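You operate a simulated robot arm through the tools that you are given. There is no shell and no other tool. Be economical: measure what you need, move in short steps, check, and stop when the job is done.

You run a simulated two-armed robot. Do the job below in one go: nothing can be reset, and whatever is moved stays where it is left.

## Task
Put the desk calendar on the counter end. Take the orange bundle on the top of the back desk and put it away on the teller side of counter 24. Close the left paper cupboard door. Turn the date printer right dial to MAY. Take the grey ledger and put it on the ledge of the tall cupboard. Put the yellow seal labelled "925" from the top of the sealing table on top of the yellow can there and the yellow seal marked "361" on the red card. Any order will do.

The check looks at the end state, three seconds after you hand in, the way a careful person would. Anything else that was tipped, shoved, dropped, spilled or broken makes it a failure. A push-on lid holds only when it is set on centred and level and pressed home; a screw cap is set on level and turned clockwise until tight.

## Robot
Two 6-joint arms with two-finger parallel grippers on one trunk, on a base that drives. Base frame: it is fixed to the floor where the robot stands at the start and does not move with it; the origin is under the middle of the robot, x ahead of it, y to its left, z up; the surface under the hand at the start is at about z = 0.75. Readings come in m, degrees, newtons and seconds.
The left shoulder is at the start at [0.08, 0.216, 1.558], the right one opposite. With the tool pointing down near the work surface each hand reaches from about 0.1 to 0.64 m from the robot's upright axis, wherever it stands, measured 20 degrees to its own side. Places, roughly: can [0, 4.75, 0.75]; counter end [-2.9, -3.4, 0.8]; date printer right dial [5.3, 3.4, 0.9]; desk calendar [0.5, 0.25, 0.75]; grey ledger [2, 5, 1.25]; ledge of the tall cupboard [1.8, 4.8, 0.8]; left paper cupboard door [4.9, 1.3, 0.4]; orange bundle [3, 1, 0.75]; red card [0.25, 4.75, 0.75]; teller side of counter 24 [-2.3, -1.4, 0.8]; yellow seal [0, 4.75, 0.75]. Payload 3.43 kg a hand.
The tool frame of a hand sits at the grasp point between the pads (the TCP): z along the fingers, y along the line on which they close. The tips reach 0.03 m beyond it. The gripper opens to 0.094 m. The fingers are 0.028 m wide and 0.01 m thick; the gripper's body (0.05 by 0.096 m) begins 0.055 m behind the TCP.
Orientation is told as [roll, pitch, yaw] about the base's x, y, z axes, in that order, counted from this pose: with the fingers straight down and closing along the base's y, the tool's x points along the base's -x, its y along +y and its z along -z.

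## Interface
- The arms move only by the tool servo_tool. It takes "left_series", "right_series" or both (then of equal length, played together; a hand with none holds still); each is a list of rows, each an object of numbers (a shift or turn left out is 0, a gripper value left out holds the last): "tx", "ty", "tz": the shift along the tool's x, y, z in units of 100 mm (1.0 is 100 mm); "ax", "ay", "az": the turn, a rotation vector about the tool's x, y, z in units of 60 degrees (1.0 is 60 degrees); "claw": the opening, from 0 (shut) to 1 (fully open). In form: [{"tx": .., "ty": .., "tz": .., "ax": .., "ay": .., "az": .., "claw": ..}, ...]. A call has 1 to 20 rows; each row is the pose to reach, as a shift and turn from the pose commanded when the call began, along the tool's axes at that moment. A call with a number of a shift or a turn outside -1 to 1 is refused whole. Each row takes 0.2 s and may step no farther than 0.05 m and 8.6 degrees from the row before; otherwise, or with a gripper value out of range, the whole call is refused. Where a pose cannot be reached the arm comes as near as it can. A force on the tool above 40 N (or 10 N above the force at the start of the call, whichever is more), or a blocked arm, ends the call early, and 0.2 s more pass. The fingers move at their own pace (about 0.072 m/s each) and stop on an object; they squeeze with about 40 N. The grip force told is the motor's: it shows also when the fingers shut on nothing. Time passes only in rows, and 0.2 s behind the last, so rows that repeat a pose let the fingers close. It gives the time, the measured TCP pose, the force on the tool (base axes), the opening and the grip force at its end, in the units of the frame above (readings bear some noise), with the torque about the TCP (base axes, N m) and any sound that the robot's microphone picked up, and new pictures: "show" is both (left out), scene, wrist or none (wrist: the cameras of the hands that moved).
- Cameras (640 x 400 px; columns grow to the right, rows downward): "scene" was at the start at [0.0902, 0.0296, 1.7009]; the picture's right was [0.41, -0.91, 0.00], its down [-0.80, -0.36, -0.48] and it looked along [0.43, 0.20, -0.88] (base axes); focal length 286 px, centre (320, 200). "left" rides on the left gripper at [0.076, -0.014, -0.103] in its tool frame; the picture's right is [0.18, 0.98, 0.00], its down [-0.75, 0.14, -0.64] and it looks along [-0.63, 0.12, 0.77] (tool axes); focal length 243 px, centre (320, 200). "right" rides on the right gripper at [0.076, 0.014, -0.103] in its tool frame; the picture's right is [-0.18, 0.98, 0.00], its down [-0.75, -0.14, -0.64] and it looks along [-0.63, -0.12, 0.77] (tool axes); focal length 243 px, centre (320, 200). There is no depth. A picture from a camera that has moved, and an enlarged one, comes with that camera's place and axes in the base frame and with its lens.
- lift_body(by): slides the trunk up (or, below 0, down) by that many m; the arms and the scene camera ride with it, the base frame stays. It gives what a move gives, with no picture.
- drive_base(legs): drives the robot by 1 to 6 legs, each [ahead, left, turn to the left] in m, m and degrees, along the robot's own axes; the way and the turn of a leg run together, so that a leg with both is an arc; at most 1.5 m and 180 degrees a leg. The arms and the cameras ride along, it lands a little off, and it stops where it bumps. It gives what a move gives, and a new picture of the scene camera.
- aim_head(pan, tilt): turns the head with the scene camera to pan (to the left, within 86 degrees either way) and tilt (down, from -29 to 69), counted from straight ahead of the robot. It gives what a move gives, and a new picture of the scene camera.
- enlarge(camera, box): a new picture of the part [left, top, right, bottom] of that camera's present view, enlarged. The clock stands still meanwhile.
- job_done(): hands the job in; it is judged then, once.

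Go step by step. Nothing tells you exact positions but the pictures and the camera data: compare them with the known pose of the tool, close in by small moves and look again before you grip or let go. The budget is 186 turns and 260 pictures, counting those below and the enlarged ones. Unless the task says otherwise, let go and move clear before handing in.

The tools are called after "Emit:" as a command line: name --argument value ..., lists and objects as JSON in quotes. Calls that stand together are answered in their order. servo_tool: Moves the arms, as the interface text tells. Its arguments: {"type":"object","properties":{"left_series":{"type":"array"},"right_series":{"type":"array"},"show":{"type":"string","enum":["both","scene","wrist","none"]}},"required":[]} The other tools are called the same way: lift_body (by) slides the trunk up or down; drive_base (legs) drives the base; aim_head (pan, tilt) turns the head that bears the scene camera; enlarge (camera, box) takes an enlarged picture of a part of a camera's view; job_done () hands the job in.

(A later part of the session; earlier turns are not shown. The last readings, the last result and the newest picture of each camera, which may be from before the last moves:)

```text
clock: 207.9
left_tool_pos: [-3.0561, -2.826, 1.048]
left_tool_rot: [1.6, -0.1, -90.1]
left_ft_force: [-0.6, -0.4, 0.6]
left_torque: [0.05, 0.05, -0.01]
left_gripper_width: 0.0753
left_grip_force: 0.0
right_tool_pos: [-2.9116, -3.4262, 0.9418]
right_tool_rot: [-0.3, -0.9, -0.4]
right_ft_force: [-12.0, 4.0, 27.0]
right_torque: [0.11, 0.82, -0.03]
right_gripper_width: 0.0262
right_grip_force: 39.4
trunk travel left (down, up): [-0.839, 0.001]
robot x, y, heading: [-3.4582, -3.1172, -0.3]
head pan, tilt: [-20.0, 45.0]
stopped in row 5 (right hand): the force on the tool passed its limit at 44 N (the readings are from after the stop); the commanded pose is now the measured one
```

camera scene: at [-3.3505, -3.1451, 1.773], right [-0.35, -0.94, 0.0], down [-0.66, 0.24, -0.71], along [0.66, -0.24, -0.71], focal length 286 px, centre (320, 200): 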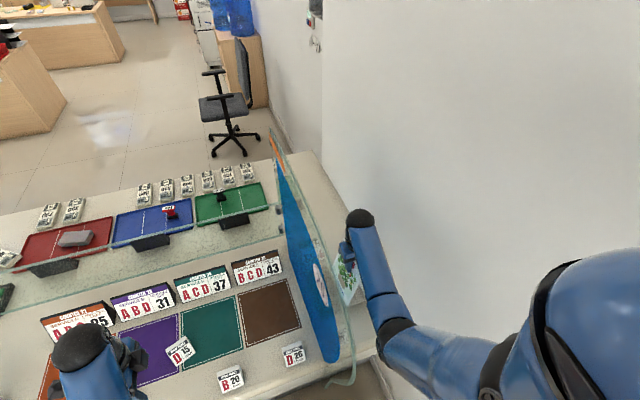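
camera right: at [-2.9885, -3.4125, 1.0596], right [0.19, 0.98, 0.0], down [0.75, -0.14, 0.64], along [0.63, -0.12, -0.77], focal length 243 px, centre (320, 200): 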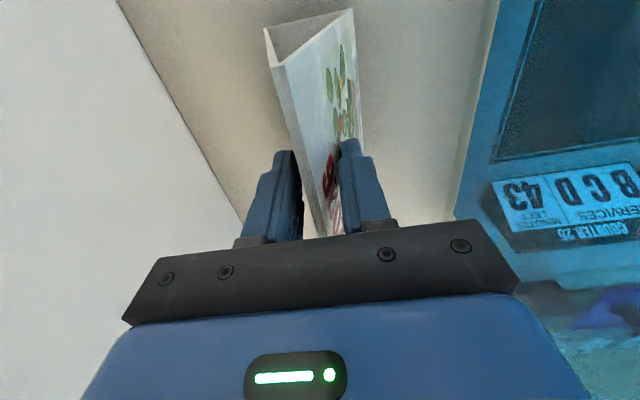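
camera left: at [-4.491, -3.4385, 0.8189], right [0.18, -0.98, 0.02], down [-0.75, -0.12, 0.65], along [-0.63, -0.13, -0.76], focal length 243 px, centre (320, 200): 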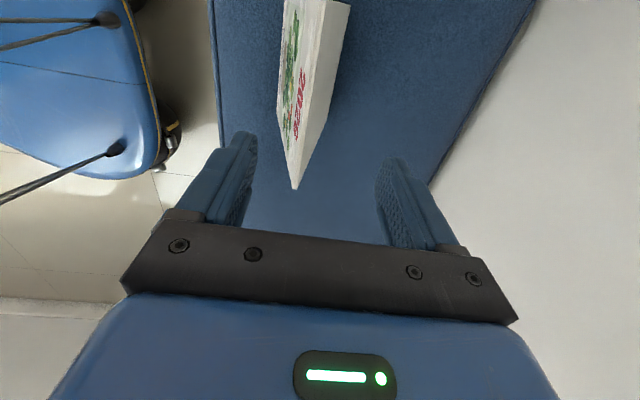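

Contact (counter ≈0.785). Ease off, release and rise.

Emit:
servo_tool --right_series '[{"tz": -0.04}, {"tz": -0.04, "claw": 0.35}, {"tz": -0.04, "claw": 0.6}, {"tz": -0.04, "claw": 0.85}, {"tz": -0.04, "claw": 0.85}, {"tz": -0.3}, {"tz": -0.6}, {"tz": -0.65}]' --show "both"

```text
clock: 209.7
left_tool_pos: [-3.0529, -2.8282, 1.0484]
left_tool_rot: [1.5, 0.1, -90.1]
left_ft_force: [0.5, 0.4, -0.1]
left_torque: [0.01, 0.02, 0.0]
left_gripper_width: 0.0753
left_grip_force: 0.0
right_tool_pos: [-2.9104, -3.4283, 1.0039]
right_tool_rot: [-0.1, -0.7, -0.3]
right_ft_force: [-0.4, 0.5, -0.3]
right_torque: [0.02, -0.04, -0.03]
right_gripper_width: 0.0799
right_grip_force: 0.1
trunk travel left (down, up): [-0.839, 0.001]
robot x, y, heading: [-3.4598, -3.1174, -0.4]
head pan, tilt: [-20.0, 45.0]
camera scene: at [-3.3522, -3.1451, 1.7731], right [-0.35, -0.94, 0.0], down [-0.66, 0.24, -0.71], along [0.66, -0.24, -0.71], focal length 286 px, centre (320, 200)
camera right: at [-2.9865, -3.4137, 1.1034], right [0.19, 0.98, 0.0], down [0.75, -0.14, 0.65], along [0.64, -0.12, -0.76], focal length 243 px, centre (320, 200)
```

scene: 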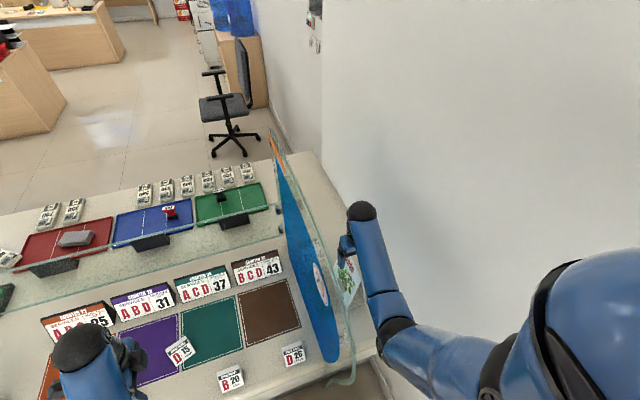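
right: 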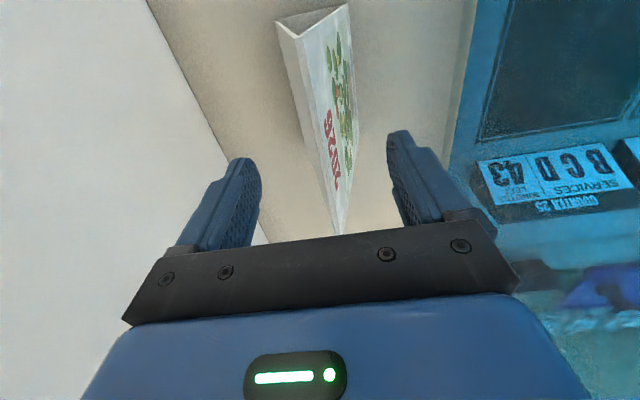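

Calendar stands on the counter end. Back out and return along the corridor.

Emit:
servo_tool --right_series '[{"tz": -0.15}, {"tz": -0.2}]' --show "none"

Emit:
drive_base --legs '[[-0.9, 0, 0]]'

Emit:
enlarge --camera "scene" --box '[240, 100, 400, 200]'

Emit:
drive_base --legs '[[0, 0, 90], [1.5, 0, 0], [1.5, 0, 0]]'

```text
clock: 210.3
left_tool_pos: [-3.0525, -2.8259, 1.0482]
left_tool_rot: [1.5, 0.0, -90.2]
left_ft_force: [-0.1, 0.0, -0.5]
left_torque: [0.0, 0.02, -0.05]
left_gripper_width: 0.0754
left_grip_force: 0.0
right_tool_pos: [-2.9093, -3.4277, 1.0229]
right_tool_rot: [0.0, -0.7, -0.3]
right_ft_force: [0.1, -0.4, 0.0]
right_torque: [0.01, 0.01, 0.04]
right_gripper_width: 0.08
right_grip_force: 0.1
trunk travel left (down, up): [-0.839, 0.001]
robot x, y, heading: [-3.4598, -3.1185, -0.1]
head pan, tilt: [-20.0, 45.0]
```

```text
clock: 213.6
left_tool_pos: [-3.6678, -2.8161, 1.0471]
left_tool_rot: [1.0, 0.1, -88.4]
left_ft_force: [0.7, -0.5, 0.4]
left_torque: [0.06, -0.02, 0.0]
left_gripper_width: 0.075
left_grip_force: 0.1
right_tool_pos: [-3.5073, -3.412, 1.0175]
right_tool_rot: [0.1, -0.3, 1.2]
right_ft_force: [0.7, -0.1, -0.3]
right_torque: [0.04, -0.01, 0.0]
right_gripper_width: 0.0799
right_grip_force: 0.1
trunk travel left (down, up): [-0.839, 0.001]
robot x, y, heading: [-4.0691, -3.1124, 1.5]
head pan, tilt: [-20.0, 45.0]
stopped in leg 1: the robot was blocked; the commanded pose is now the measured one
camera scene: at [-3.9549, -3.144, 1.7725], right [-0.32, -0.95, 0.0], down [-0.67, 0.23, -0.7], along [0.67, -0.22, -0.71], focal length 286 px, centre (320, 200)
```

scene: 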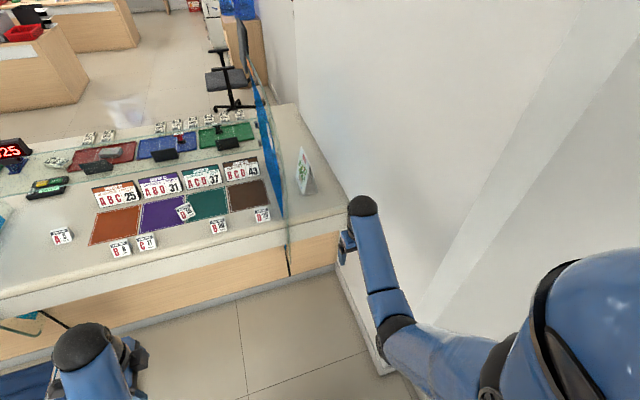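

```text
4.00 times, centred on (320, 150) of scene
camera zoom: at [-3.9549, -3.144, 1.7725], right [-0.32, -0.95, 0.0], down [-0.67, 0.23, -0.7], along [0.67, -0.22, -0.71], focal length 1144 px, centre (320, 400)
```

zoom: 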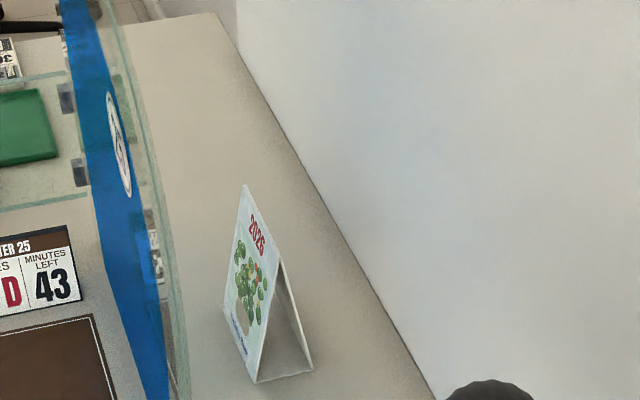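

```text
clock: 216.5
left_tool_pos: [-4.1205, -2.5642, 1.0516]
left_tool_rot: [1.7, 0.0, -34.7]
left_ft_force: [-0.3, -1.1, 0.1]
left_torque: [0.02, 0.01, -0.02]
left_gripper_width: 0.0752
left_grip_force: 0.1
right_tool_pos: [-3.5439, -2.7856, 1.023]
right_tool_rot: [-0.1, -0.7, 54.9]
right_ft_force: [0.3, -0.9, 0.7]
right_torque: [0.04, -0.04, 0.02]
right_gripper_width: 0.08
right_grip_force: 0.2
trunk travel left (down, up): [-0.839, 0.001]
robot x, y, heading: [-4.1097, -3.0583, 55.3]
head pan, tilt: [-20.0, 45.0]
stopped in leg 1: the robot was blocked; the commanded pose is now the measured one
camera scene: at [-4.0277, -2.993, 1.7738], right [0.58, -0.81, 0.0], down [-0.57, -0.41, -0.71], along [0.58, 0.41, -0.7], focal length 286 px, centre (320, 200)
```

scene: 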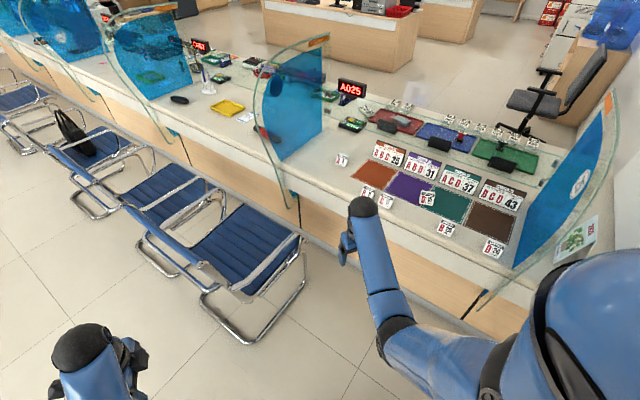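

Calendar stands well. The base touched the bench behind; I move away from it north, then finish the turn.

Emit:
drive_base --legs '[[0.25, 0.25, 0], [0, 0, 35], [0.8, 0.08, 0]]'

Emit:
aim_head --pan -85 --tilt 40

```text
clock: 224.4
left_tool_pos: [-4.5545, -1.5094, 1.049]
left_tool_rot: [1.6, 0.0, 0.1]
left_ft_force: [0.3, 0.3, 0.6]
left_torque: [0.01, -0.02, 0.0]
left_gripper_width: 0.0751
left_grip_force: 0.1
right_tool_pos: [-3.955, -1.365, 1.0201]
right_tool_rot: [-0.2, -0.5, 89.8]
right_ft_force: [0.2, 0.5, 0.6]
right_torque: [-0.01, 0.02, 0.01]
right_gripper_width: 0.08
right_grip_force: 0.1
trunk travel left (down, up): [-0.839, 0.001]
robot x, y, heading: [-4.2603, -1.9124, 90.3]
head pan, tilt: [-20.0, 45.0]
camera scene: at [-4.2326, -1.807, 1.7733], right [0.94, -0.34, 0.0], down [-0.24, -0.66, -0.71], along [0.24, 0.67, -0.71], focal length 286 px, centre (320, 200)
```

scene: 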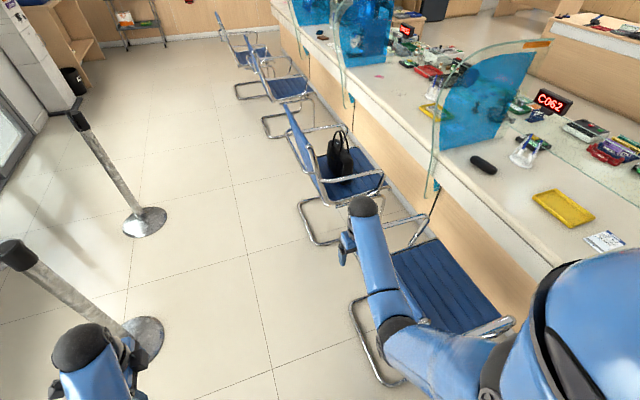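

```text
clock: 225.8
left_tool_pos: [-4.555, -1.5081, 1.0488]
left_tool_rot: [1.4, 0.0, 0.0]
left_ft_force: [0.3, 0.2, 0.5]
left_torque: [-0.01, 0.02, 0.0]
left_gripper_width: 0.0753
left_grip_force: 0.0
right_tool_pos: [-3.9544, -1.3644, 1.0205]
right_tool_rot: [-0.2, -0.4, 89.8]
right_ft_force: [0.5, -0.4, -1.2]
right_torque: [-0.02, 0.0, -0.01]
right_gripper_width: 0.0799
right_grip_force: 0.1
trunk travel left (down, up): [-0.839, 0.001]
robot x, y, heading: [-4.262, -1.9149, 90.3]
head pan, tilt: [-85.0, 40.0]
camera scene: at [-4.1758, -1.8741, 1.7804], right [0.09, -1.0, 0.0], down [-0.64, -0.06, -0.77], along [0.76, 0.07, -0.64], focal length 286 px, centre (320, 200)
```

scene: 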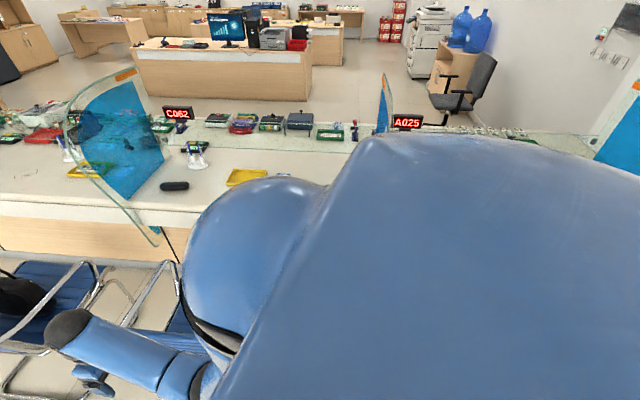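

Emit:
drive_base --legs '[[1.5, 0.13, 0], [1.5, 0, 0], [1.5, 0.06, 0], [0.9, 0, 0]]'

```text
refused: leg 1 is longer than a leg can be; nothing moved
```

Emit:
drive_base --legs '[[1.45, 0.13, 0], [1.5, 0, 0], [1.45, 0.06, 0], [0.95, 0, 0]]'

```text
clock: 251.1
left_tool_pos: [-4.8209, 3.7689, 1.0501]
left_tool_rot: [1.5, 0.1, 0.1]
left_ft_force: [-0.8, 1.0, 0.0]
left_torque: [0.0, 0.01, 0.0]
left_gripper_width: 0.0753
left_grip_force: 0.1
right_tool_pos: [-4.2216, 3.9118, 1.0223]
right_tool_rot: [-0.2, -0.5, 89.9]
right_ft_force: [0.4, -0.3, -1.7]
right_torque: [0.01, 0.0, 0.0]
right_gripper_width: 0.08
right_grip_force: 0.2
trunk travel left (down, up): [-0.839, 0.001]
robot x, y, heading: [-4.5292, 3.3629, 90.2]
head pan, tilt: [-85.0, 40.0]
camera scene: at [-4.4419, 3.4028, 1.7805], right [0.09, -1.0, 0.0], down [-0.64, -0.06, -0.77], along [0.76, 0.07, -0.64], focal length 286 px, centre (320, 200)
```

scene: 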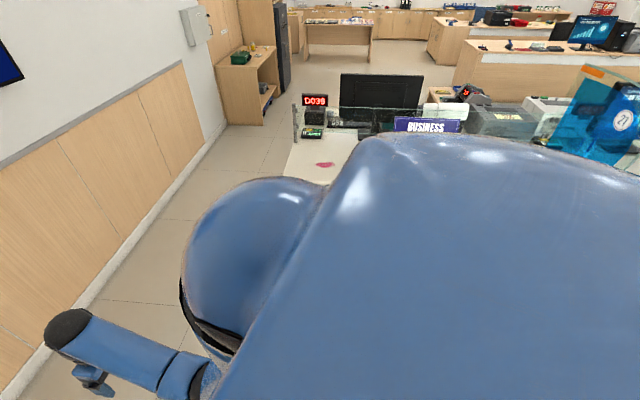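

Emit:
drive_base --legs '[[0, 0, -90.2], [0, 1.03, 0], [1.5, 0, 0], [1.3, 0, 0], [0.75, -0.9, 0]]'

Emit:
aim_head --pan 60 --tilt 25

```text
clock: 279.1
left_tool_pos: [-0.575, 3.7925, 1.0484]
left_tool_rot: [1.5, -0.1, -91.4]
left_ft_force: [0.1, -0.1, 0.3]
left_torque: [0.01, 0.02, 0.0]
left_gripper_width: 0.0754
left_grip_force: 0.1
right_tool_pos: [-0.4449, 3.1893, 1.021]
right_tool_rot: [-0.3, -0.6, -1.7]
right_ft_force: [-0.9, -0.2, 0.2]
right_torque: [0.02, -0.03, 0.02]
right_gripper_width: 0.0799
right_grip_force: 0.1
trunk travel left (down, up): [-0.839, 0.001]
robot x, y, heading: [-0.9859, 3.5113, -1.1]
head pan, tilt: [-85.0, 40.0]
camera scene: at [-0.9514, 3.4276, 1.7805], right [-1.0, -0.06, 0.0], down [-0.04, 0.64, -0.77], along [0.05, -0.77, -0.64], focal length 286 px, centre (320, 200)
```

scene: 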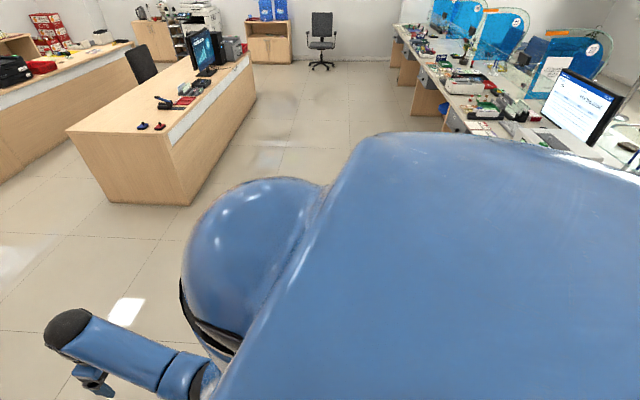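

```text
clock: 281.4
left_tool_pos: [-0.5739, 3.7928, 1.0477]
left_tool_rot: [1.4, 0.1, -91.4]
left_ft_force: [-0.9, -1.0, 0.7]
left_torque: [-0.02, 0.0, 0.02]
left_gripper_width: 0.0753
left_grip_force: 0.1
right_tool_pos: [-0.4443, 3.1888, 1.0201]
right_tool_rot: [-0.1, -0.4, -1.7]
right_ft_force: [0.5, -0.1, 0.7]
right_torque: [-0.01, 0.01, -0.02]
right_gripper_width: 0.0799
right_grip_force: 0.2
trunk travel left (down, up): [-0.839, 0.001]
robot x, y, heading: [-0.9841, 3.5081, -1.4]
head pan, tilt: [60.0, 25.0]
camera scene: at [-0.9078, 3.5898, 1.8037], right [0.85, -0.52, 0.0], down [-0.22, -0.36, -0.91], along [0.47, 0.77, -0.42], focal length 286 px, centre (320, 200)
```

scene: 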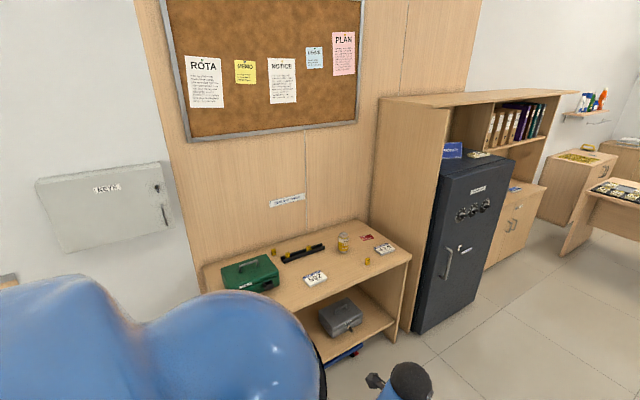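

Emit:
enlarge --camera "scene" --box '[210, 215, 420, 310]'

Emit:
enlarge --camera "scene" --box '[420, 80, 580, 220]'

```text
3.05 times, centred on (315, 262) of scene
camera zoom: at [-0.9078, 3.5898, 1.8037], right [0.85, -0.52, 0.0], down [-0.22, -0.36, -0.91], along [0.47, 0.77, -0.42], focal length 872 px, centre (335, 10)
```

zoom: 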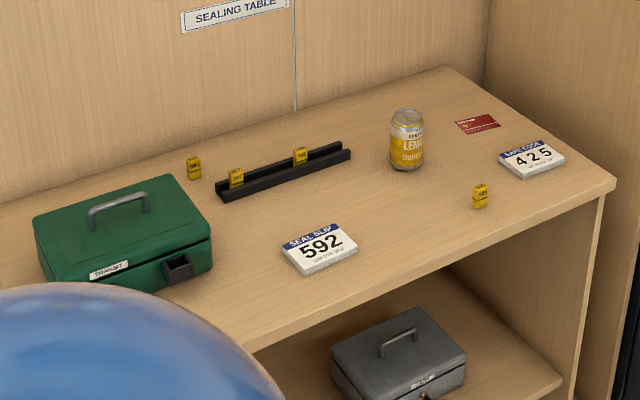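

```text
2.86 times, centred on (500, 150) of scene
camera zoom: at [-0.9078, 3.5898, 1.8037], right [0.85, -0.52, 0.0], down [-0.22, -0.36, -0.91], along [0.47, 0.77, -0.42], focal length 817 px, centre (-194, 343)
```

zoom: 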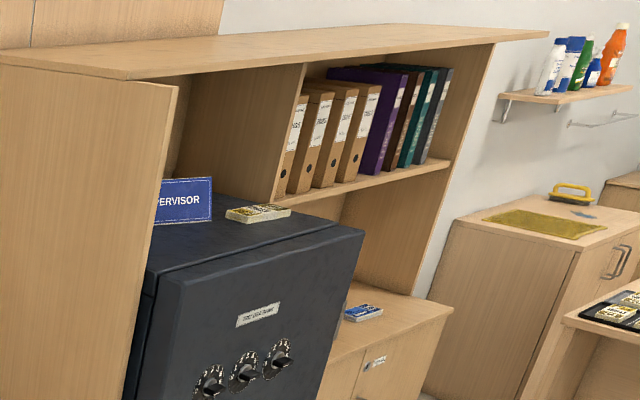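

Table items: can ≈(0,4.79), red card ≈(0.23,4.84), seals at about (0.04,4.61), (-0.40,4.98) and two in a rack near (-0.23,4.89). Drive up to the table front.

Emit:
drive_base --legs '[[0, 0, 91.4], [0.4, -0.93, 0]]'

Emit:
aim_head --pan 0 --tilt 48

```text
clock: 290.6
left_tool_pos: [-0.3766, 4.3414, 1.0486]
left_tool_rot: [1.5, -0.1, 1.9]
left_ft_force: [-0.7, 0.6, 0.2]
left_torque: [0.03, 0.0, -0.03]
left_gripper_width: 0.0754
left_grip_force: 0.1
right_tool_pos: [0.2165, 4.5059, 1.0215]
right_tool_rot: [-0.3, -0.4, 91.8]
right_ft_force: [-0.6, 0.5, -0.6]
right_torque: [0.04, -0.01, 0.0]
right_gripper_width: 0.0801
right_grip_force: 0.0
trunk travel left (down, up): [-0.839, 0.001]
robot x, y, heading: [-0.0716, 3.9478, 92.1]
head pan, tilt: [60.0, 25.0]
camera scene: at [-0.1526, 4.0218, 1.8037], right [0.47, 0.88, 0.0], down [0.37, -0.2, -0.91], along [-0.8, 0.43, -0.42], focal length 286 px, centre (320, 200)
```

scene: 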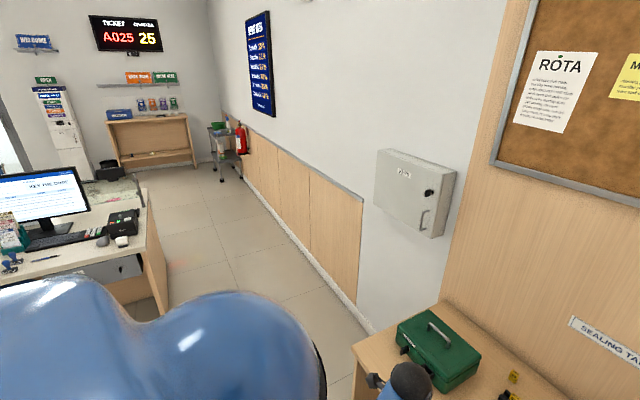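

```text
clock: 291.9
left_tool_pos: [-0.3756, 4.3418, 1.0483]
left_tool_rot: [1.4, 0.0, 1.9]
left_ft_force: [0.1, 0.4, -0.3]
left_torque: [0.01, 0.01, -0.01]
left_gripper_width: 0.0753
left_grip_force: 0.1
right_tool_pos: [0.2177, 4.5068, 1.0202]
right_tool_rot: [-0.2, -0.4, 91.7]
right_ft_force: [0.7, 0.3, -0.6]
right_torque: [-0.01, 0.02, -0.01]
right_gripper_width: 0.0798
right_grip_force: 0.0
trunk travel left (down, up): [-0.839, 0.001]
robot x, y, heading: [-0.0693, 3.9455, 92.0]
head pan, tilt: [0.0, 48.0]
camera scene: at [-0.0727, 4.0579, 1.769], right [1.0, 0.04, 0.0], down [0.03, -0.74, -0.67], along [-0.02, 0.67, -0.74], focal length 286 px, centre (320, 200)
```

scene: 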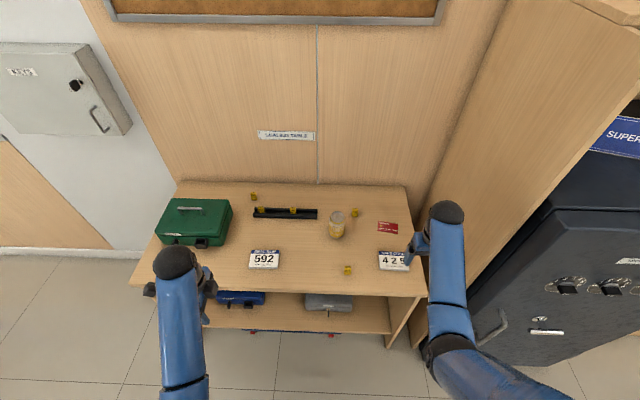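

Emit:
enlarge --camera "scene" --box '[235, 180, 335, 240]'

Emit:
enlarge --camera "scene" --box '[320, 190, 420, 290]'

```text
6.40 times, centred on (285, 210) of scene
camera zoom: at [-0.0727, 4.0579, 1.769], right [1.0, 0.04, 0.0], down [0.03, -0.74, -0.67], along [-0.02, 0.67, -0.74], focal length 1830 px, centre (544, 136)
```

zoom: 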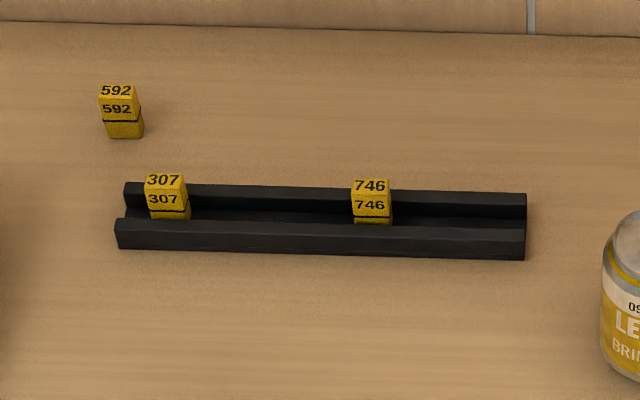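

```text
4.00 times, centred on (370, 240) of scene
camera zoom: at [-0.0727, 4.0579, 1.769], right [1.0, 0.04, 0.0], down [0.03, -0.74, -0.67], along [-0.02, 0.67, -0.74], focal length 1144 px, centre (120, 40)
```

zoom: 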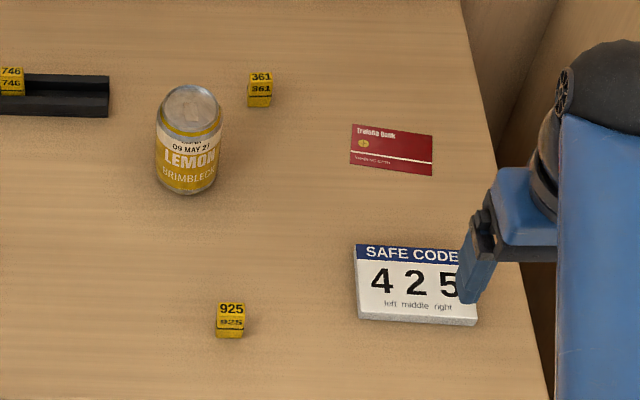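

925 stands near the front (≈(0.02,4.59)), 361 behind the can (≈(0.06,4.88)). Move in and lower the trunk.

Emit:
drive_base --legs '[[0.16, 0, -2]]'

Emit:
lift_body --by -0.19

Emit:
servo_tool --right_series '[{"ty": 0.4}, {"ty": 0.8}, {"ty": 1.0}]' --show "wrist"

```text
clock: 293.3
left_tool_pos: [-0.366, 4.5094, 1.0482]
left_tool_rot: [1.6, 0.0, -0.1]
left_ft_force: [0.0, 0.6, 0.1]
left_torque: [0.01, -0.02, -0.02]
left_gripper_width: 0.0751
left_grip_force: 0.2
right_tool_pos: [0.2351, 4.6524, 1.0219]
right_tool_rot: [-0.1, -0.7, 89.7]
right_ft_force: [0.6, -0.3, 0.2]
right_torque: [-0.01, 0.02, -0.03]
right_gripper_width: 0.0799
right_grip_force: 0.1
trunk travel left (down, up): [-0.839, 0.001]
robot x, y, heading: [-0.0711, 4.1055, 90.0]
head pan, tilt: [0.0, 48.0]
camera scene: at [-0.0716, 4.2125, 1.7694], right [1.0, 0.0, 0.0], down [0.0, -0.74, -0.67], along [0.0, 0.67, -0.74], focal length 286 px, centre (320, 200)
```

scene: 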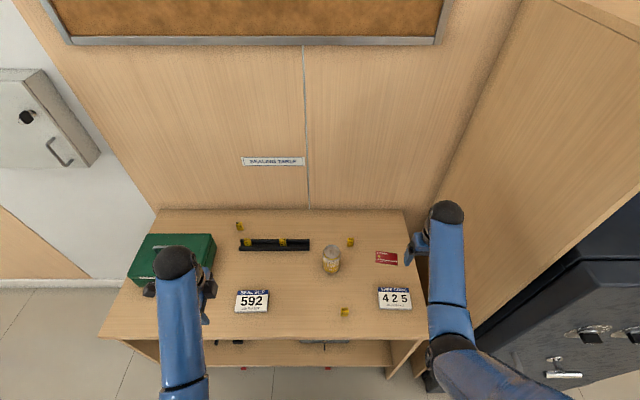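

```text
clock: 295.4
left_tool_pos: [-0.3638, 4.5134, 0.8591]
left_tool_rot: [1.4, 0.0, 0.0]
left_ft_force: [-0.1, 0.4, 0.1]
left_torque: [0.0, 0.03, 0.01]
left_gripper_width: 0.0752
left_grip_force: 0.2
right_tool_pos: [0.2359, 4.6543, 0.8308]
right_tool_rot: [-0.3, -0.4, 89.7]
right_ft_force: [0.8, -1.0, 0.3]
right_torque: [-0.01, -0.02, 0.0]
right_gripper_width: 0.0799
right_grip_force: 0.1
trunk travel left (down, up): [-0.649, 0.191]
robot x, y, heading: [-0.0746, 4.1058, 89.8]
head pan, tilt: [0.0, 48.0]
```

```text
clock: 296.2
left_tool_pos: [-0.3642, 4.5119, 0.8577]
left_tool_rot: [1.3, -0.1, -0.1]
left_ft_force: [-0.1, -0.4, 0.1]
left_torque: [0.0, 0.0, 0.01]
left_gripper_width: 0.075
left_grip_force: 0.0
right_tool_pos: [0.136, 4.6545, 0.8288]
right_tool_rot: [-0.2, -0.4, 89.6]
right_ft_force: [0.1, 0.2, -0.5]
right_torque: [-0.04, 0.01, -0.01]
right_gripper_width: 0.08
right_grip_force: 0.1
trunk travel left (down, up): [-0.649, 0.191]
robot x, y, heading: [-0.0699, 4.104, 90.0]
head pan, tilt: [0.0, 48.0]
camera right: at [0.1218, 4.577, 0.9304], right [-0.98, 0.19, 0.0], down [0.14, 0.75, 0.65], along [0.13, 0.64, -0.76], focal length 243 px, centre (320, 200)
```

right: 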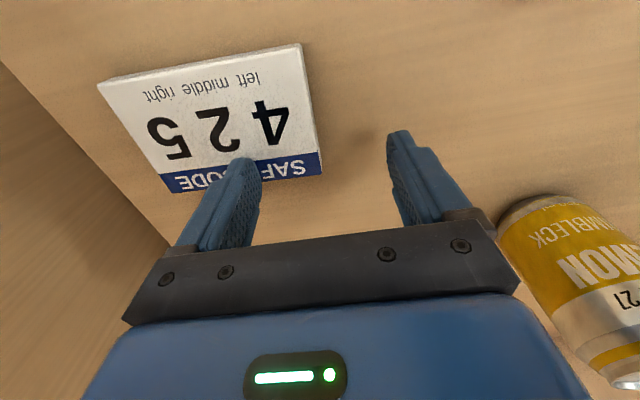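

Emit:
servo_tool --right_series '[{"ty": 0.4, "tx": 0.2}, {"ty": 0.8, "tx": 0.4}, {"ty": 1.0, "tx": 0.6}, {"ty": 1.0, "tx": 0.6}]' --show "wrist"

```text
clock: 297.2
left_tool_pos: [-0.3635, 4.5116, 0.8584]
left_tool_rot: [1.4, 0.0, -0.2]
left_ft_force: [0.3, -0.4, 0.5]
left_torque: [0.02, 0.01, -0.02]
left_gripper_width: 0.0753
left_grip_force: 0.1
right_tool_pos: [0.0348, 4.5961, 0.829]
right_tool_rot: [-0.2, -0.4, 89.6]
right_ft_force: [-0.9, 0.4, -0.7]
right_torque: [0.0, 0.01, 0.01]
right_gripper_width: 0.0802
right_grip_force: 0.0
trunk travel left (down, up): [-0.649, 0.191]
robot x, y, heading: [-0.0734, 4.1055, 89.8]
head pan, tilt: [0.0, 48.0]
camera right: at [0.0205, 4.5188, 0.9306], right [-0.98, 0.19, 0.0], down [0.14, 0.75, 0.65], along [0.12, 0.64, -0.76], focal length 243 px, centre (320, 200)
```

right: 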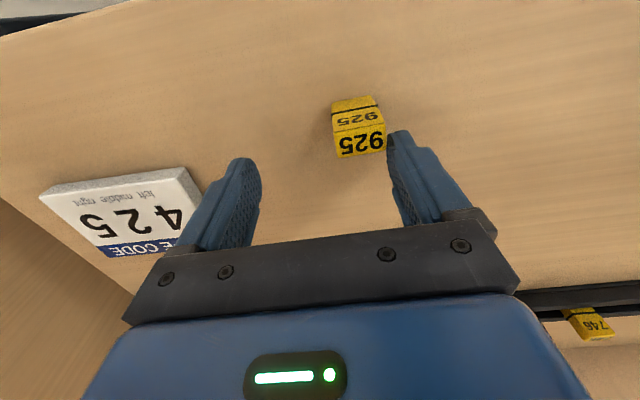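

Seal 925 at about (0.007,4.60). Centre on it and descend, then close.

Emit:
servo_tool --right_series '[{"ty": 0.28, "tx": -0.05, "claw": 0.7}, {"ty": 0.28, "tx": -0.05, "tz": 0.15, "claw": 0.7}, {"ty": 0.28, "tx": -0.05, "tz": 0.25}]' --show "wrist"

```text
clock: 298.0
left_tool_pos: [-0.3638, 4.5084, 0.8614]
left_tool_rot: [1.7, 0.0, -0.1]
left_ft_force: [-0.3, -0.3, 0.5]
left_torque: [-0.02, 0.0, 0.0]
left_gripper_width: 0.0754
left_grip_force: 0.0
right_tool_pos: [0.0072, 4.6019, 0.8108]
right_tool_rot: [0.0, -1.4, 89.7]
right_ft_force: [3.0, 3.5, 35.7]
right_torque: [-0.39, 0.6, 0.45]
right_gripper_width: 0.0654
right_grip_force: 0.0
trunk travel left (down, up): [-0.649, 0.191]
robot x, y, heading: [-0.0733, 4.1049, 90.1]
head pan, tilt: [0.0, 48.0]
camera right: at [-0.0071, 4.5225, 0.9105], right [-0.98, 0.19, 0.0], down [0.15, 0.74, 0.66], along [0.12, 0.65, -0.75], focal length 243 px, centre (320, 200)
```

right: 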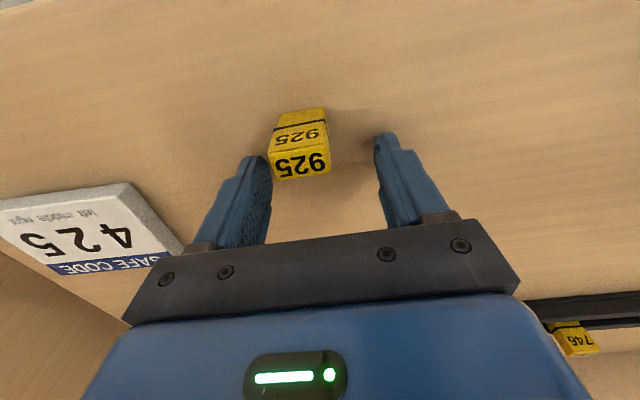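

Fingertips met the table: its top is really at ≈0.78. Raise slightly and re-centre on the seal before closing.

Emit:
servo_tool --right_series '[{"tz": -0.12}, {"tz": -0.12, "tx": 0.14, "ty": -0.05}, {"tz": -0.12, "tx": 0.14, "ty": -0.05}]' --show "wrist"

```text
clock: 298.8
left_tool_pos: [-0.3642, 4.5118, 0.8588]
left_tool_rot: [1.4, 0.0, -0.1]
left_ft_force: [0.1, -0.1, 0.5]
left_torque: [-0.03, 0.02, 0.01]
left_gripper_width: 0.0751
left_grip_force: 0.0
right_tool_pos: [0.0129, 4.5864, 0.8148]
right_tool_rot: [-0.3, -0.3, 89.6]
right_ft_force: [-0.7, 0.0, -1.0]
right_torque: [0.04, 0.0, 0.0]
right_gripper_width: 0.0658
right_grip_force: 0.1
trunk travel left (down, up): [-0.649, 0.191]
robot x, y, heading: [-0.0715, 4.1072, 90.0]
head pan, tilt: [0.0, 48.0]
camera right: at [-0.001, 4.5093, 0.9167], right [-0.98, 0.19, 0.0], down [0.14, 0.75, 0.65], along [0.13, 0.63, -0.76], focal length 243 px, centre (320, 200)
```

right: 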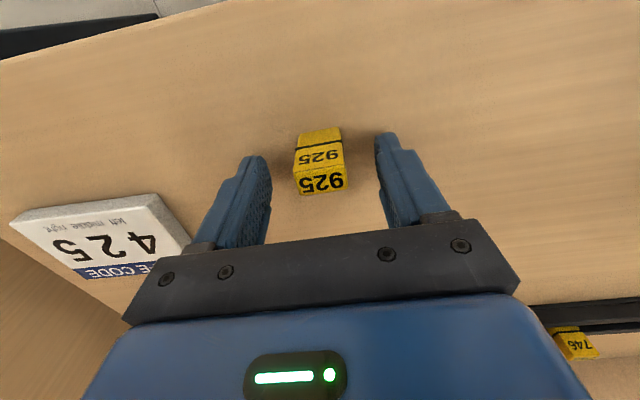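

Emit:
servo_tool --right_series '[{"claw": 0}, {"claw": 0}, {"claw": 0}, {"claw": 0}, {"claw": 0}, {"claw": 0}, {"tz": -0.2}, {"tz": -0.5}, {"tz": -0.8}, {"tz": -1.0}]' --show "wrist"

```text
clock: 301.0
left_tool_pos: [-0.3644, 4.5109, 0.8578]
left_tool_rot: [1.5, 0.0, -0.2]
left_ft_force: [0.7, 0.6, 0.4]
left_torque: [-0.01, -0.04, -0.03]
left_gripper_width: 0.0751
left_grip_force: 0.1
right_tool_pos: [0.0111, 4.5997, 0.876]
right_tool_rot: [0.0, -0.5, 89.6]
right_ft_force: [-0.9, -0.2, -0.6]
right_torque: [-0.01, -0.01, 0.0]
right_gripper_width: 0.0259
right_grip_force: 40.4
right hand out of reach, approached as far as the arm can: row 9, 10
trunk travel left (down, up): [-0.649, 0.191]
robot x, y, heading: [-0.0713, 4.1059, 89.9]
head pan, tilt: [0.0, 48.0]
camera right: at [-0.0031, 4.5227, 0.9777], right [-0.98, 0.19, 0.0], down [0.14, 0.75, 0.65], along [0.12, 0.64, -0.76], focal length 243 px, centre (320, 200)
```

right: 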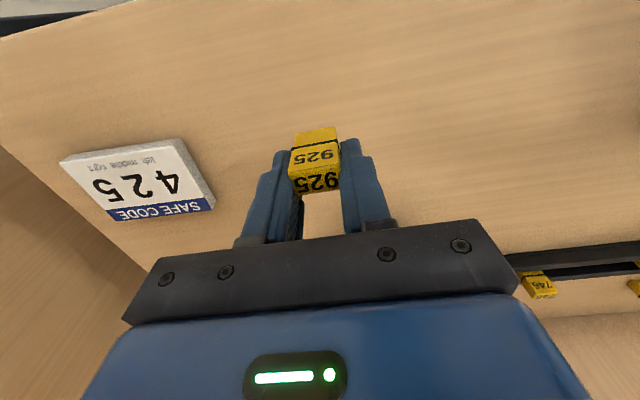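

Seal 925 is gripped. Raise the trunk and look at the can from the head camera.

Emit:
lift_body --by 0.1

Emit:
enlarge --camera "scene" --box '[220, 180, 420, 305]'

```text
clock: 302.3
left_tool_pos: [-0.364, 4.5125, 0.9576]
left_tool_rot: [1.4, 0.0, -0.1]
left_ft_force: [0.0, 0.5, -0.4]
left_torque: [0.01, 0.03, -0.01]
left_gripper_width: 0.075
left_grip_force: 0.1
right_tool_pos: [0.0113, 4.5998, 0.9762]
right_tool_rot: [-0.1, -0.5, 89.6]
right_ft_force: [0.2, -0.4, 0.2]
right_torque: [0.01, 0.04, -0.02]
right_gripper_width: 0.0264
right_grip_force: 40.1
trunk travel left (down, up): [-0.749, 0.091]
robot x, y, heading: [-0.0697, 4.107, 89.8]
head pan, tilt: [0.0, 48.0]
```

```text
3.20 times, centred on (320, 242) of scene
camera zoom: at [-0.0713, 4.2178, 1.6789], right [1.0, 0.0, 0.0], down [0.0, -0.74, -0.67], along [0.0, 0.67, -0.74], focal length 915 px, centre (320, 64)
```

zoom: 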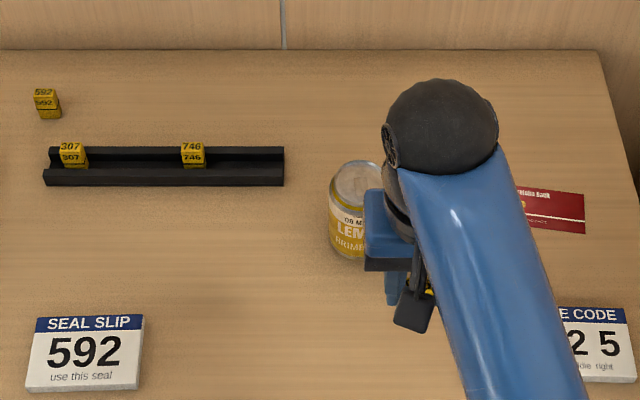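

Emit:
servo_tool --right_series '[{"tx": -0.3, "ty": 0.1}, {"tx": -0.6, "ty": 0.2}, {"tx": -0.9, "ty": 0.4}, {"tx": -1.0, "ty": 0.4}]' --show "wrist"

```text
clock: 303.3
left_tool_pos: [-0.3634, 4.5118, 0.9578]
left_tool_rot: [1.4, 0.0, 0.0]
left_ft_force: [0.1, -0.1, 0.0]
left_torque: [-0.01, -0.02, 0.01]
left_gripper_width: 0.0753
left_grip_force: 0.1
right_tool_pos: [-0.0268, 4.7006, 0.9774]
right_tool_rot: [-0.1, -0.7, 89.7]
right_ft_force: [0.5, 0.2, -0.5]
right_torque: [0.01, -0.02, 0.01]
right_gripper_width: 0.026
right_grip_force: 39.8
trunk travel left (down, up): [-0.749, 0.091]
robot x, y, heading: [-0.0736, 4.1078, 89.9]
head pan, tilt: [0.0, 48.0]
camera right: at [-0.0422, 4.6231, 1.0776], right [-0.98, 0.19, 0.0], down [0.14, 0.75, 0.65], along [0.12, 0.64, -0.76], focal length 243 px, centre (320, 200)
```

right: 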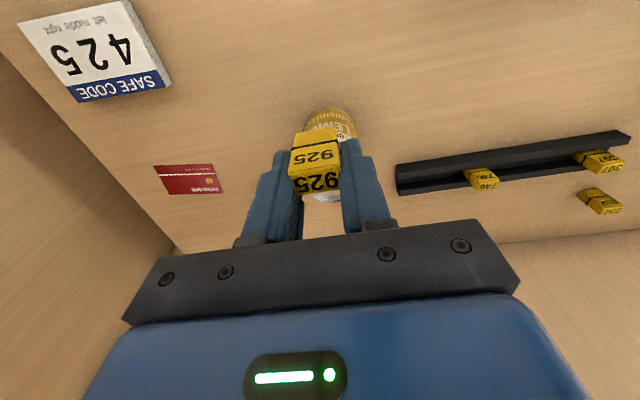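

Emit:
servo_tool --right_series '[{"tx": -0.35, "ty": 0.05}, {"tx": -0.67, "ty": 0.05}, {"tx": -0.67, "ty": 0.05}]' --show "wrist"

Emit:
enlarge --camera "scene" --box '[290, 200, 370, 260]'

```text
clock: 304.1
left_tool_pos: [-0.3648, 4.5106, 0.9583]
left_tool_rot: [1.4, 0.0, 0.0]
left_ft_force: [0.6, -0.1, 1.0]
left_torque: [0.03, 0.01, 0.0]
left_gripper_width: 0.0752
left_grip_force: 0.0
right_tool_pos: [-0.0327, 4.7673, 0.9773]
right_tool_rot: [-0.1, -0.7, 89.6]
right_ft_force: [-0.3, 0.6, -0.1]
right_torque: [0.03, -0.01, -0.02]
right_gripper_width: 0.0261
right_grip_force: 40.0
trunk travel left (down, up): [-0.749, 0.091]
robot x, y, heading: [-0.0707, 4.1067, 89.9]
head pan, tilt: [0.0, 48.0]
camera right: at [-0.0467, 4.689, 1.0785], right [-0.98, 0.19, 0.0], down [0.14, 0.75, 0.65], along [0.12, 0.64, -0.76], focal length 243 px, centre (320, 200)
```

right: 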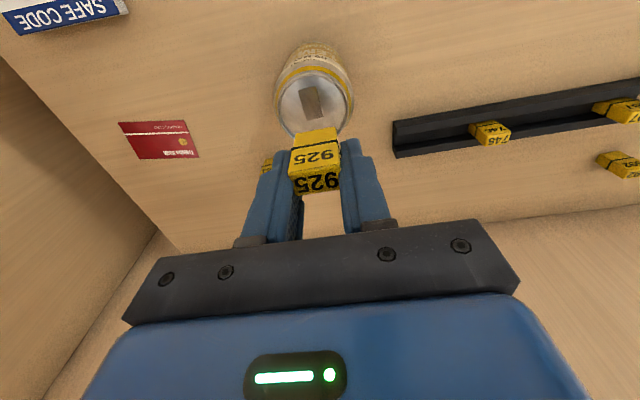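

```text
6.67 times, centred on (330, 230) of scene
camera zoom: at [-0.0707, 4.2166, 1.6791], right [1.0, 0.0, 0.0], down [0.0, -0.74, -0.67], along [0.0, 0.67, -0.74], focal length 1906 px, centre (253, 0)
```

zoom: 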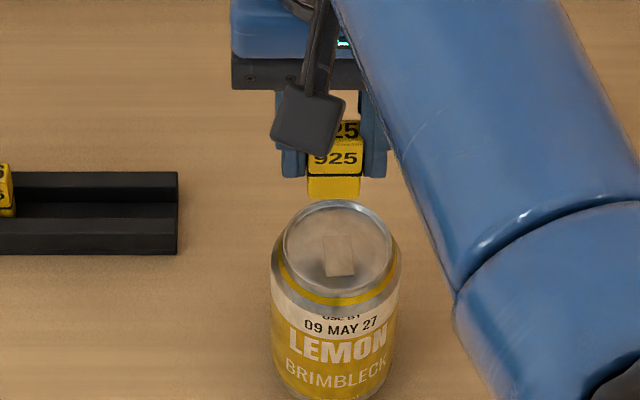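

Emit:
servo_tool --right_series '[{"tx": 0.13, "ty": -0.03}, {"tx": 0.13, "ty": -0.03, "tz": 0.12}, {"tx": 0.13, "ty": -0.03, "tz": 0.24}, {"tx": 0.13, "ty": -0.03, "tz": 0.28}]' --show "wrist"

Emit:
enlarge --camera "scene" --box '[290, 200, 370, 260]'

```text
clock: 305.1
left_tool_pos: [-0.3651, 4.5128, 0.9587]
left_tool_rot: [1.4, 0.0, 0.0]
left_ft_force: [0.6, -0.4, 0.4]
left_torque: [0.04, 0.04, 0.03]
left_gripper_width: 0.0752
left_grip_force: 0.0
right_tool_pos: [-0.0294, 4.7542, 0.9488]
right_tool_rot: [-0.1, -0.5, 89.6]
right_ft_force: [-0.1, -0.1, -0.2]
right_torque: [0.01, -0.01, 0.01]
right_gripper_width: 0.0263
right_grip_force: 40.4
trunk travel left (down, up): [-0.749, 0.091]
robot x, y, heading: [-0.0683, 4.1045, 89.8]
head pan, tilt: [0.0, 48.0]
camera right: at [-0.044, 4.6777, 1.0502], right [-0.98, 0.19, 0.0], down [0.14, 0.75, 0.65], along [0.12, 0.64, -0.76], focal length 243 px, centre (320, 200)
```

right: 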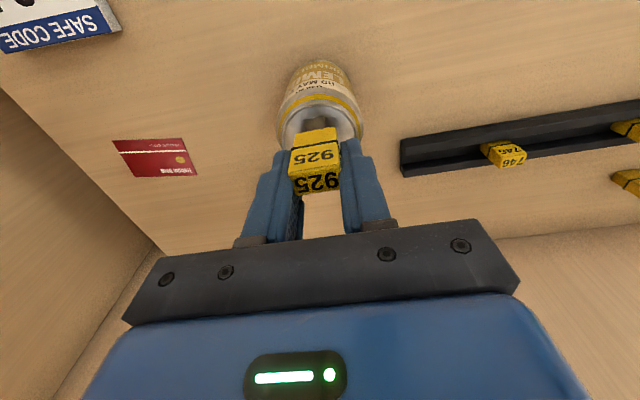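

```text
6.67 times, centred on (330, 230) of scene
camera zoom: at [-0.0714, 4.2179, 1.6789], right [1.0, 0.0, 0.0], down [0.0, -0.74, -0.67], along [0.0, 0.67, -0.74], focal length 1906 px, centre (253, 0)
```

zoom: 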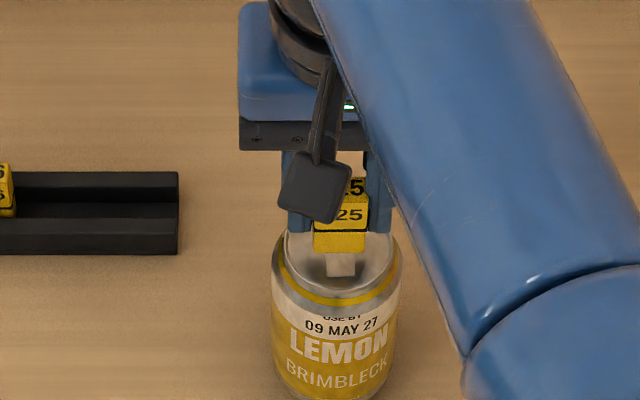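

Emit:
servo_tool --right_series '[{"tz": 0.04, "tx": -0.04}, {"tz": 0.08, "tx": -0.08}, {"tz": 0.08, "tx": -0.08}]' --show "wrist"

Emit:
enlarge --camera "scene" --box '[290, 200, 370, 260]'

```text
clock: 305.9
left_tool_pos: [-0.3648, 4.5118, 0.9577]
left_tool_rot: [1.5, 0.1, -0.2]
left_ft_force: [-0.5, -0.5, 0.2]
left_torque: [0.01, 0.02, -0.02]
left_gripper_width: 0.0751
left_grip_force: 0.1
right_tool_pos: [-0.0304, 4.764, 0.9402]
right_tool_rot: [-0.1, -0.5, 89.6]
right_ft_force: [0.5, 0.6, -0.7]
right_torque: [0.01, -0.03, -0.01]
right_gripper_width: 0.0261
right_grip_force: 40.4
trunk travel left (down, up): [-0.749, 0.091]
robot x, y, heading: [-0.0724, 4.1048, 89.8]
head pan, tilt: [0.0, 48.0]
camera right: at [-0.0439, 4.6852, 1.0422], right [-0.98, 0.19, 0.0], down [0.14, 0.75, 0.65], along [0.12, 0.64, -0.76], focal length 243 px, centre (320, 200)
```

right: 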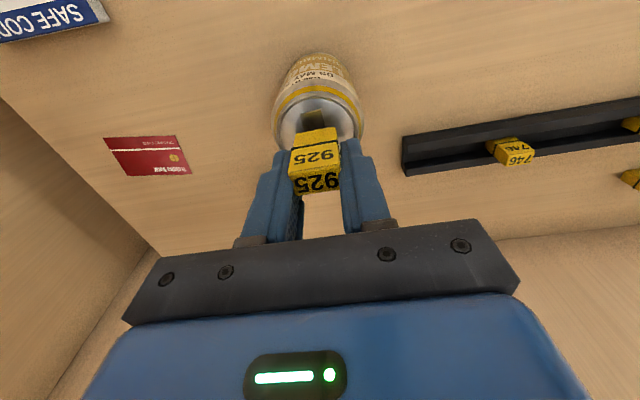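

```text
6.67 times, centred on (330, 230) of scene
camera zoom: at [-0.0713, 4.2175, 1.679], right [1.0, 0.0, 0.0], down [0.0, -0.74, -0.67], along [0.0, 0.67, -0.74], focal length 1906 px, centre (253, 0)
```

zoom: 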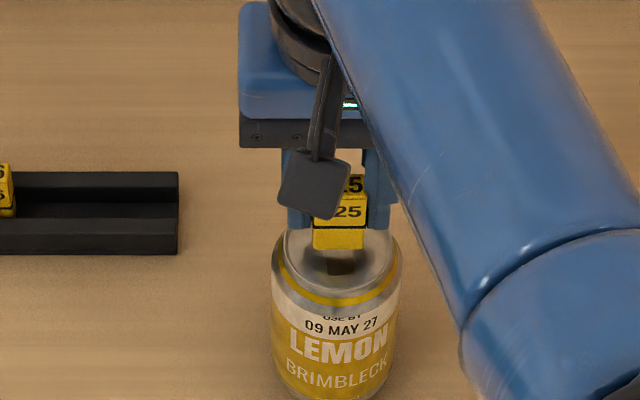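

Emit:
servo_tool --right_series '[{"tz": 0.03}, {"tz": 0.06}, {"tz": 0.08}, {"tz": 0.08}]' --show "none"

Emit:
enlarge --camera "scene" --box '[290, 200, 370, 260]'

```text
clock: 306.9
left_tool_pos: [-0.3644, 4.513, 0.958]
left_tool_rot: [1.3, 0.0, -0.1]
left_ft_force: [-0.7, 0.2, -0.2]
left_torque: [-0.02, 0.01, -0.01]
left_gripper_width: 0.0753
left_grip_force: 0.1
right_tool_pos: [-0.03, 4.7619, 0.9339]
right_tool_rot: [-0.1, -0.5, 89.7]
right_ft_force: [0.6, -0.7, 0.4]
right_torque: [0.03, -0.01, 0.0]
right_gripper_width: 0.026
right_grip_force: 40.1
trunk travel left (down, up): [-0.749, 0.091]
robot x, y, heading: [-0.0698, 4.1101, 90.1]
head pan, tilt: [0.0, 48.0]
```

```text
6.67 times, centred on (330, 230) of scene
camera zoom: at [-0.0713, 4.2179, 1.679], right [1.0, 0.0, 0.0], down [0.0, -0.74, -0.67], along [0.0, 0.67, -0.74], focal length 1906 px, centre (253, 0)
```

zoom: 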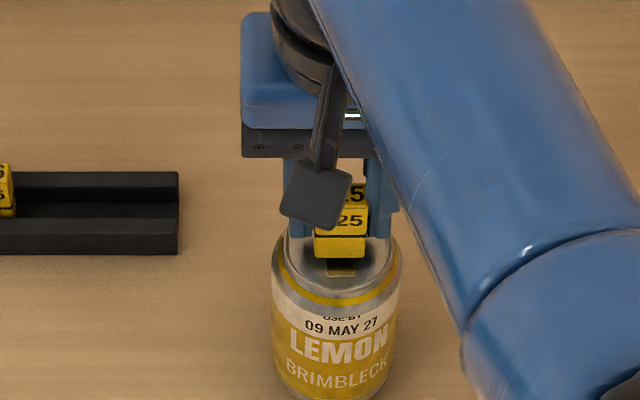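

Emit:
servo_tool --right_series '[{"tz": 0.02}, {"tz": 0.04}, {"tz": 0.05}, {"tz": 0.05}]' --show "none"

Emit:
enlarge --camera "scene" --box '[290, 200, 370, 260]'

```text
clock: 307.9
left_tool_pos: [-0.3632, 4.5116, 0.9597]
left_tool_rot: [1.4, 0.1, -0.2]
left_ft_force: [0.0, -0.8, -0.9]
left_torque: [0.02, 0.04, 0.0]
left_gripper_width: 0.0754
left_grip_force: 0.0
right_tool_pos: [-0.0295, 4.7634, 0.9306]
right_tool_rot: [0.0, -0.7, 89.6]
right_ft_force: [1.6, 0.7, 10.5]
right_torque: [-0.07, -0.05, 0.04]
right_gripper_width: 0.0261
right_grip_force: 39.7
trunk travel left (down, up): [-0.749, 0.091]
robot x, y, heading: [-0.0756, 4.1068, 90.1]
head pan, tilt: [0.0, 48.0]
```

```text
6.67 times, centred on (330, 230) of scene
camera zoom: at [-0.071, 4.2161, 1.6792], right [1.0, 0.0, 0.0], down [0.0, -0.74, -0.67], along [0.0, 0.67, -0.74], focal length 1906 px, centre (253, 0)
```

zoom: 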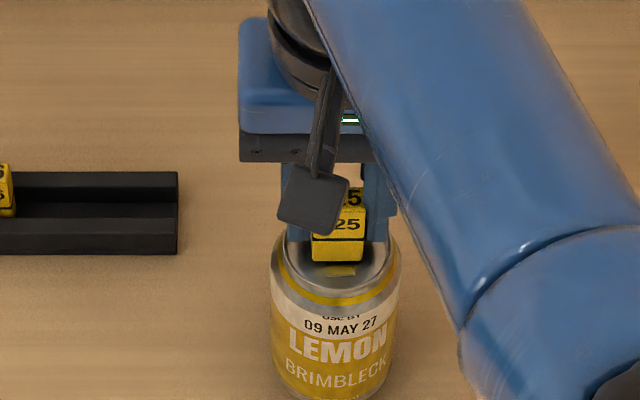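

Light contact; seal sits centred just on the lid. Relieve 2 mm and open slowly, then rise.

Emit:
servo_tool --right_series '[{"tz": -0.03}, {"tz": -0.03, "claw": 0.4}, {"tz": -0.03, "claw": 0.5}, {"tz": -0.03, "claw": 0.55}, {"tz": -0.2}, {"tz": -0.45}, {"tz": -0.6}]' --show "wrist"

Emit:
enlarge --camera "scene" --box '[290, 200, 370, 260]'

```text
clock: 309.5
left_tool_pos: [-0.3649, 4.5123, 0.9584]
left_tool_rot: [1.4, 0.0, 0.0]
left_ft_force: [0.0, 0.5, 0.0]
left_torque: [0.01, 0.01, 0.01]
left_gripper_width: 0.075
left_grip_force: 0.0
right_tool_pos: [-0.0307, 4.7629, 0.9882]
right_tool_rot: [-0.1, -0.4, 89.6]
right_ft_force: [-0.1, -0.7, 0.6]
right_torque: [-0.02, -0.01, 0.05]
right_gripper_width: 0.0516
right_grip_force: 0.1
trunk travel left (down, up): [-0.749, 0.091]
robot x, y, heading: [-0.0728, 4.1028, 90.0]
head pan, tilt: [0.0, 48.0]
camera right: at [-0.0445, 4.6842, 1.0905], right [-0.98, 0.19, 0.0], down [0.14, 0.75, 0.65], along [0.12, 0.64, -0.76], focal length 243 px, centre (320, 200)
```

right: 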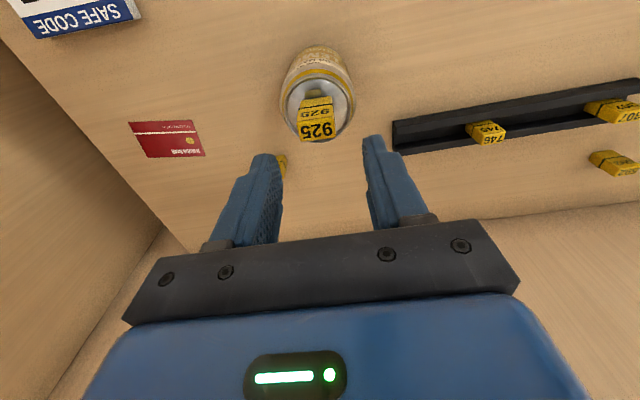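

```text
6.67 times, centred on (330, 230) of scene
camera zoom: at [-0.0713, 4.2178, 1.6789], right [1.0, 0.0, 0.0], down [0.0, -0.74, -0.67], along [0.0, 0.67, -0.74], focal length 1906 px, centre (253, 0)
```

zoom: 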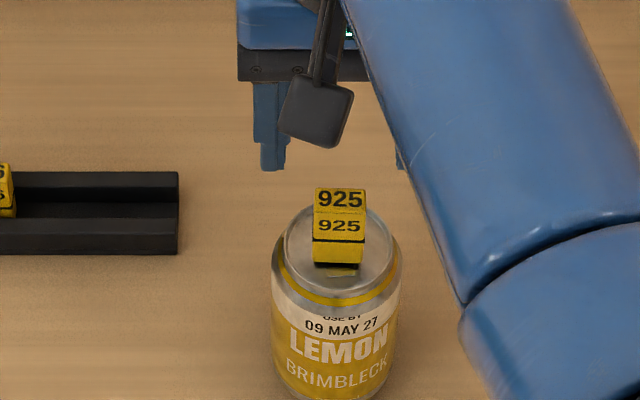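

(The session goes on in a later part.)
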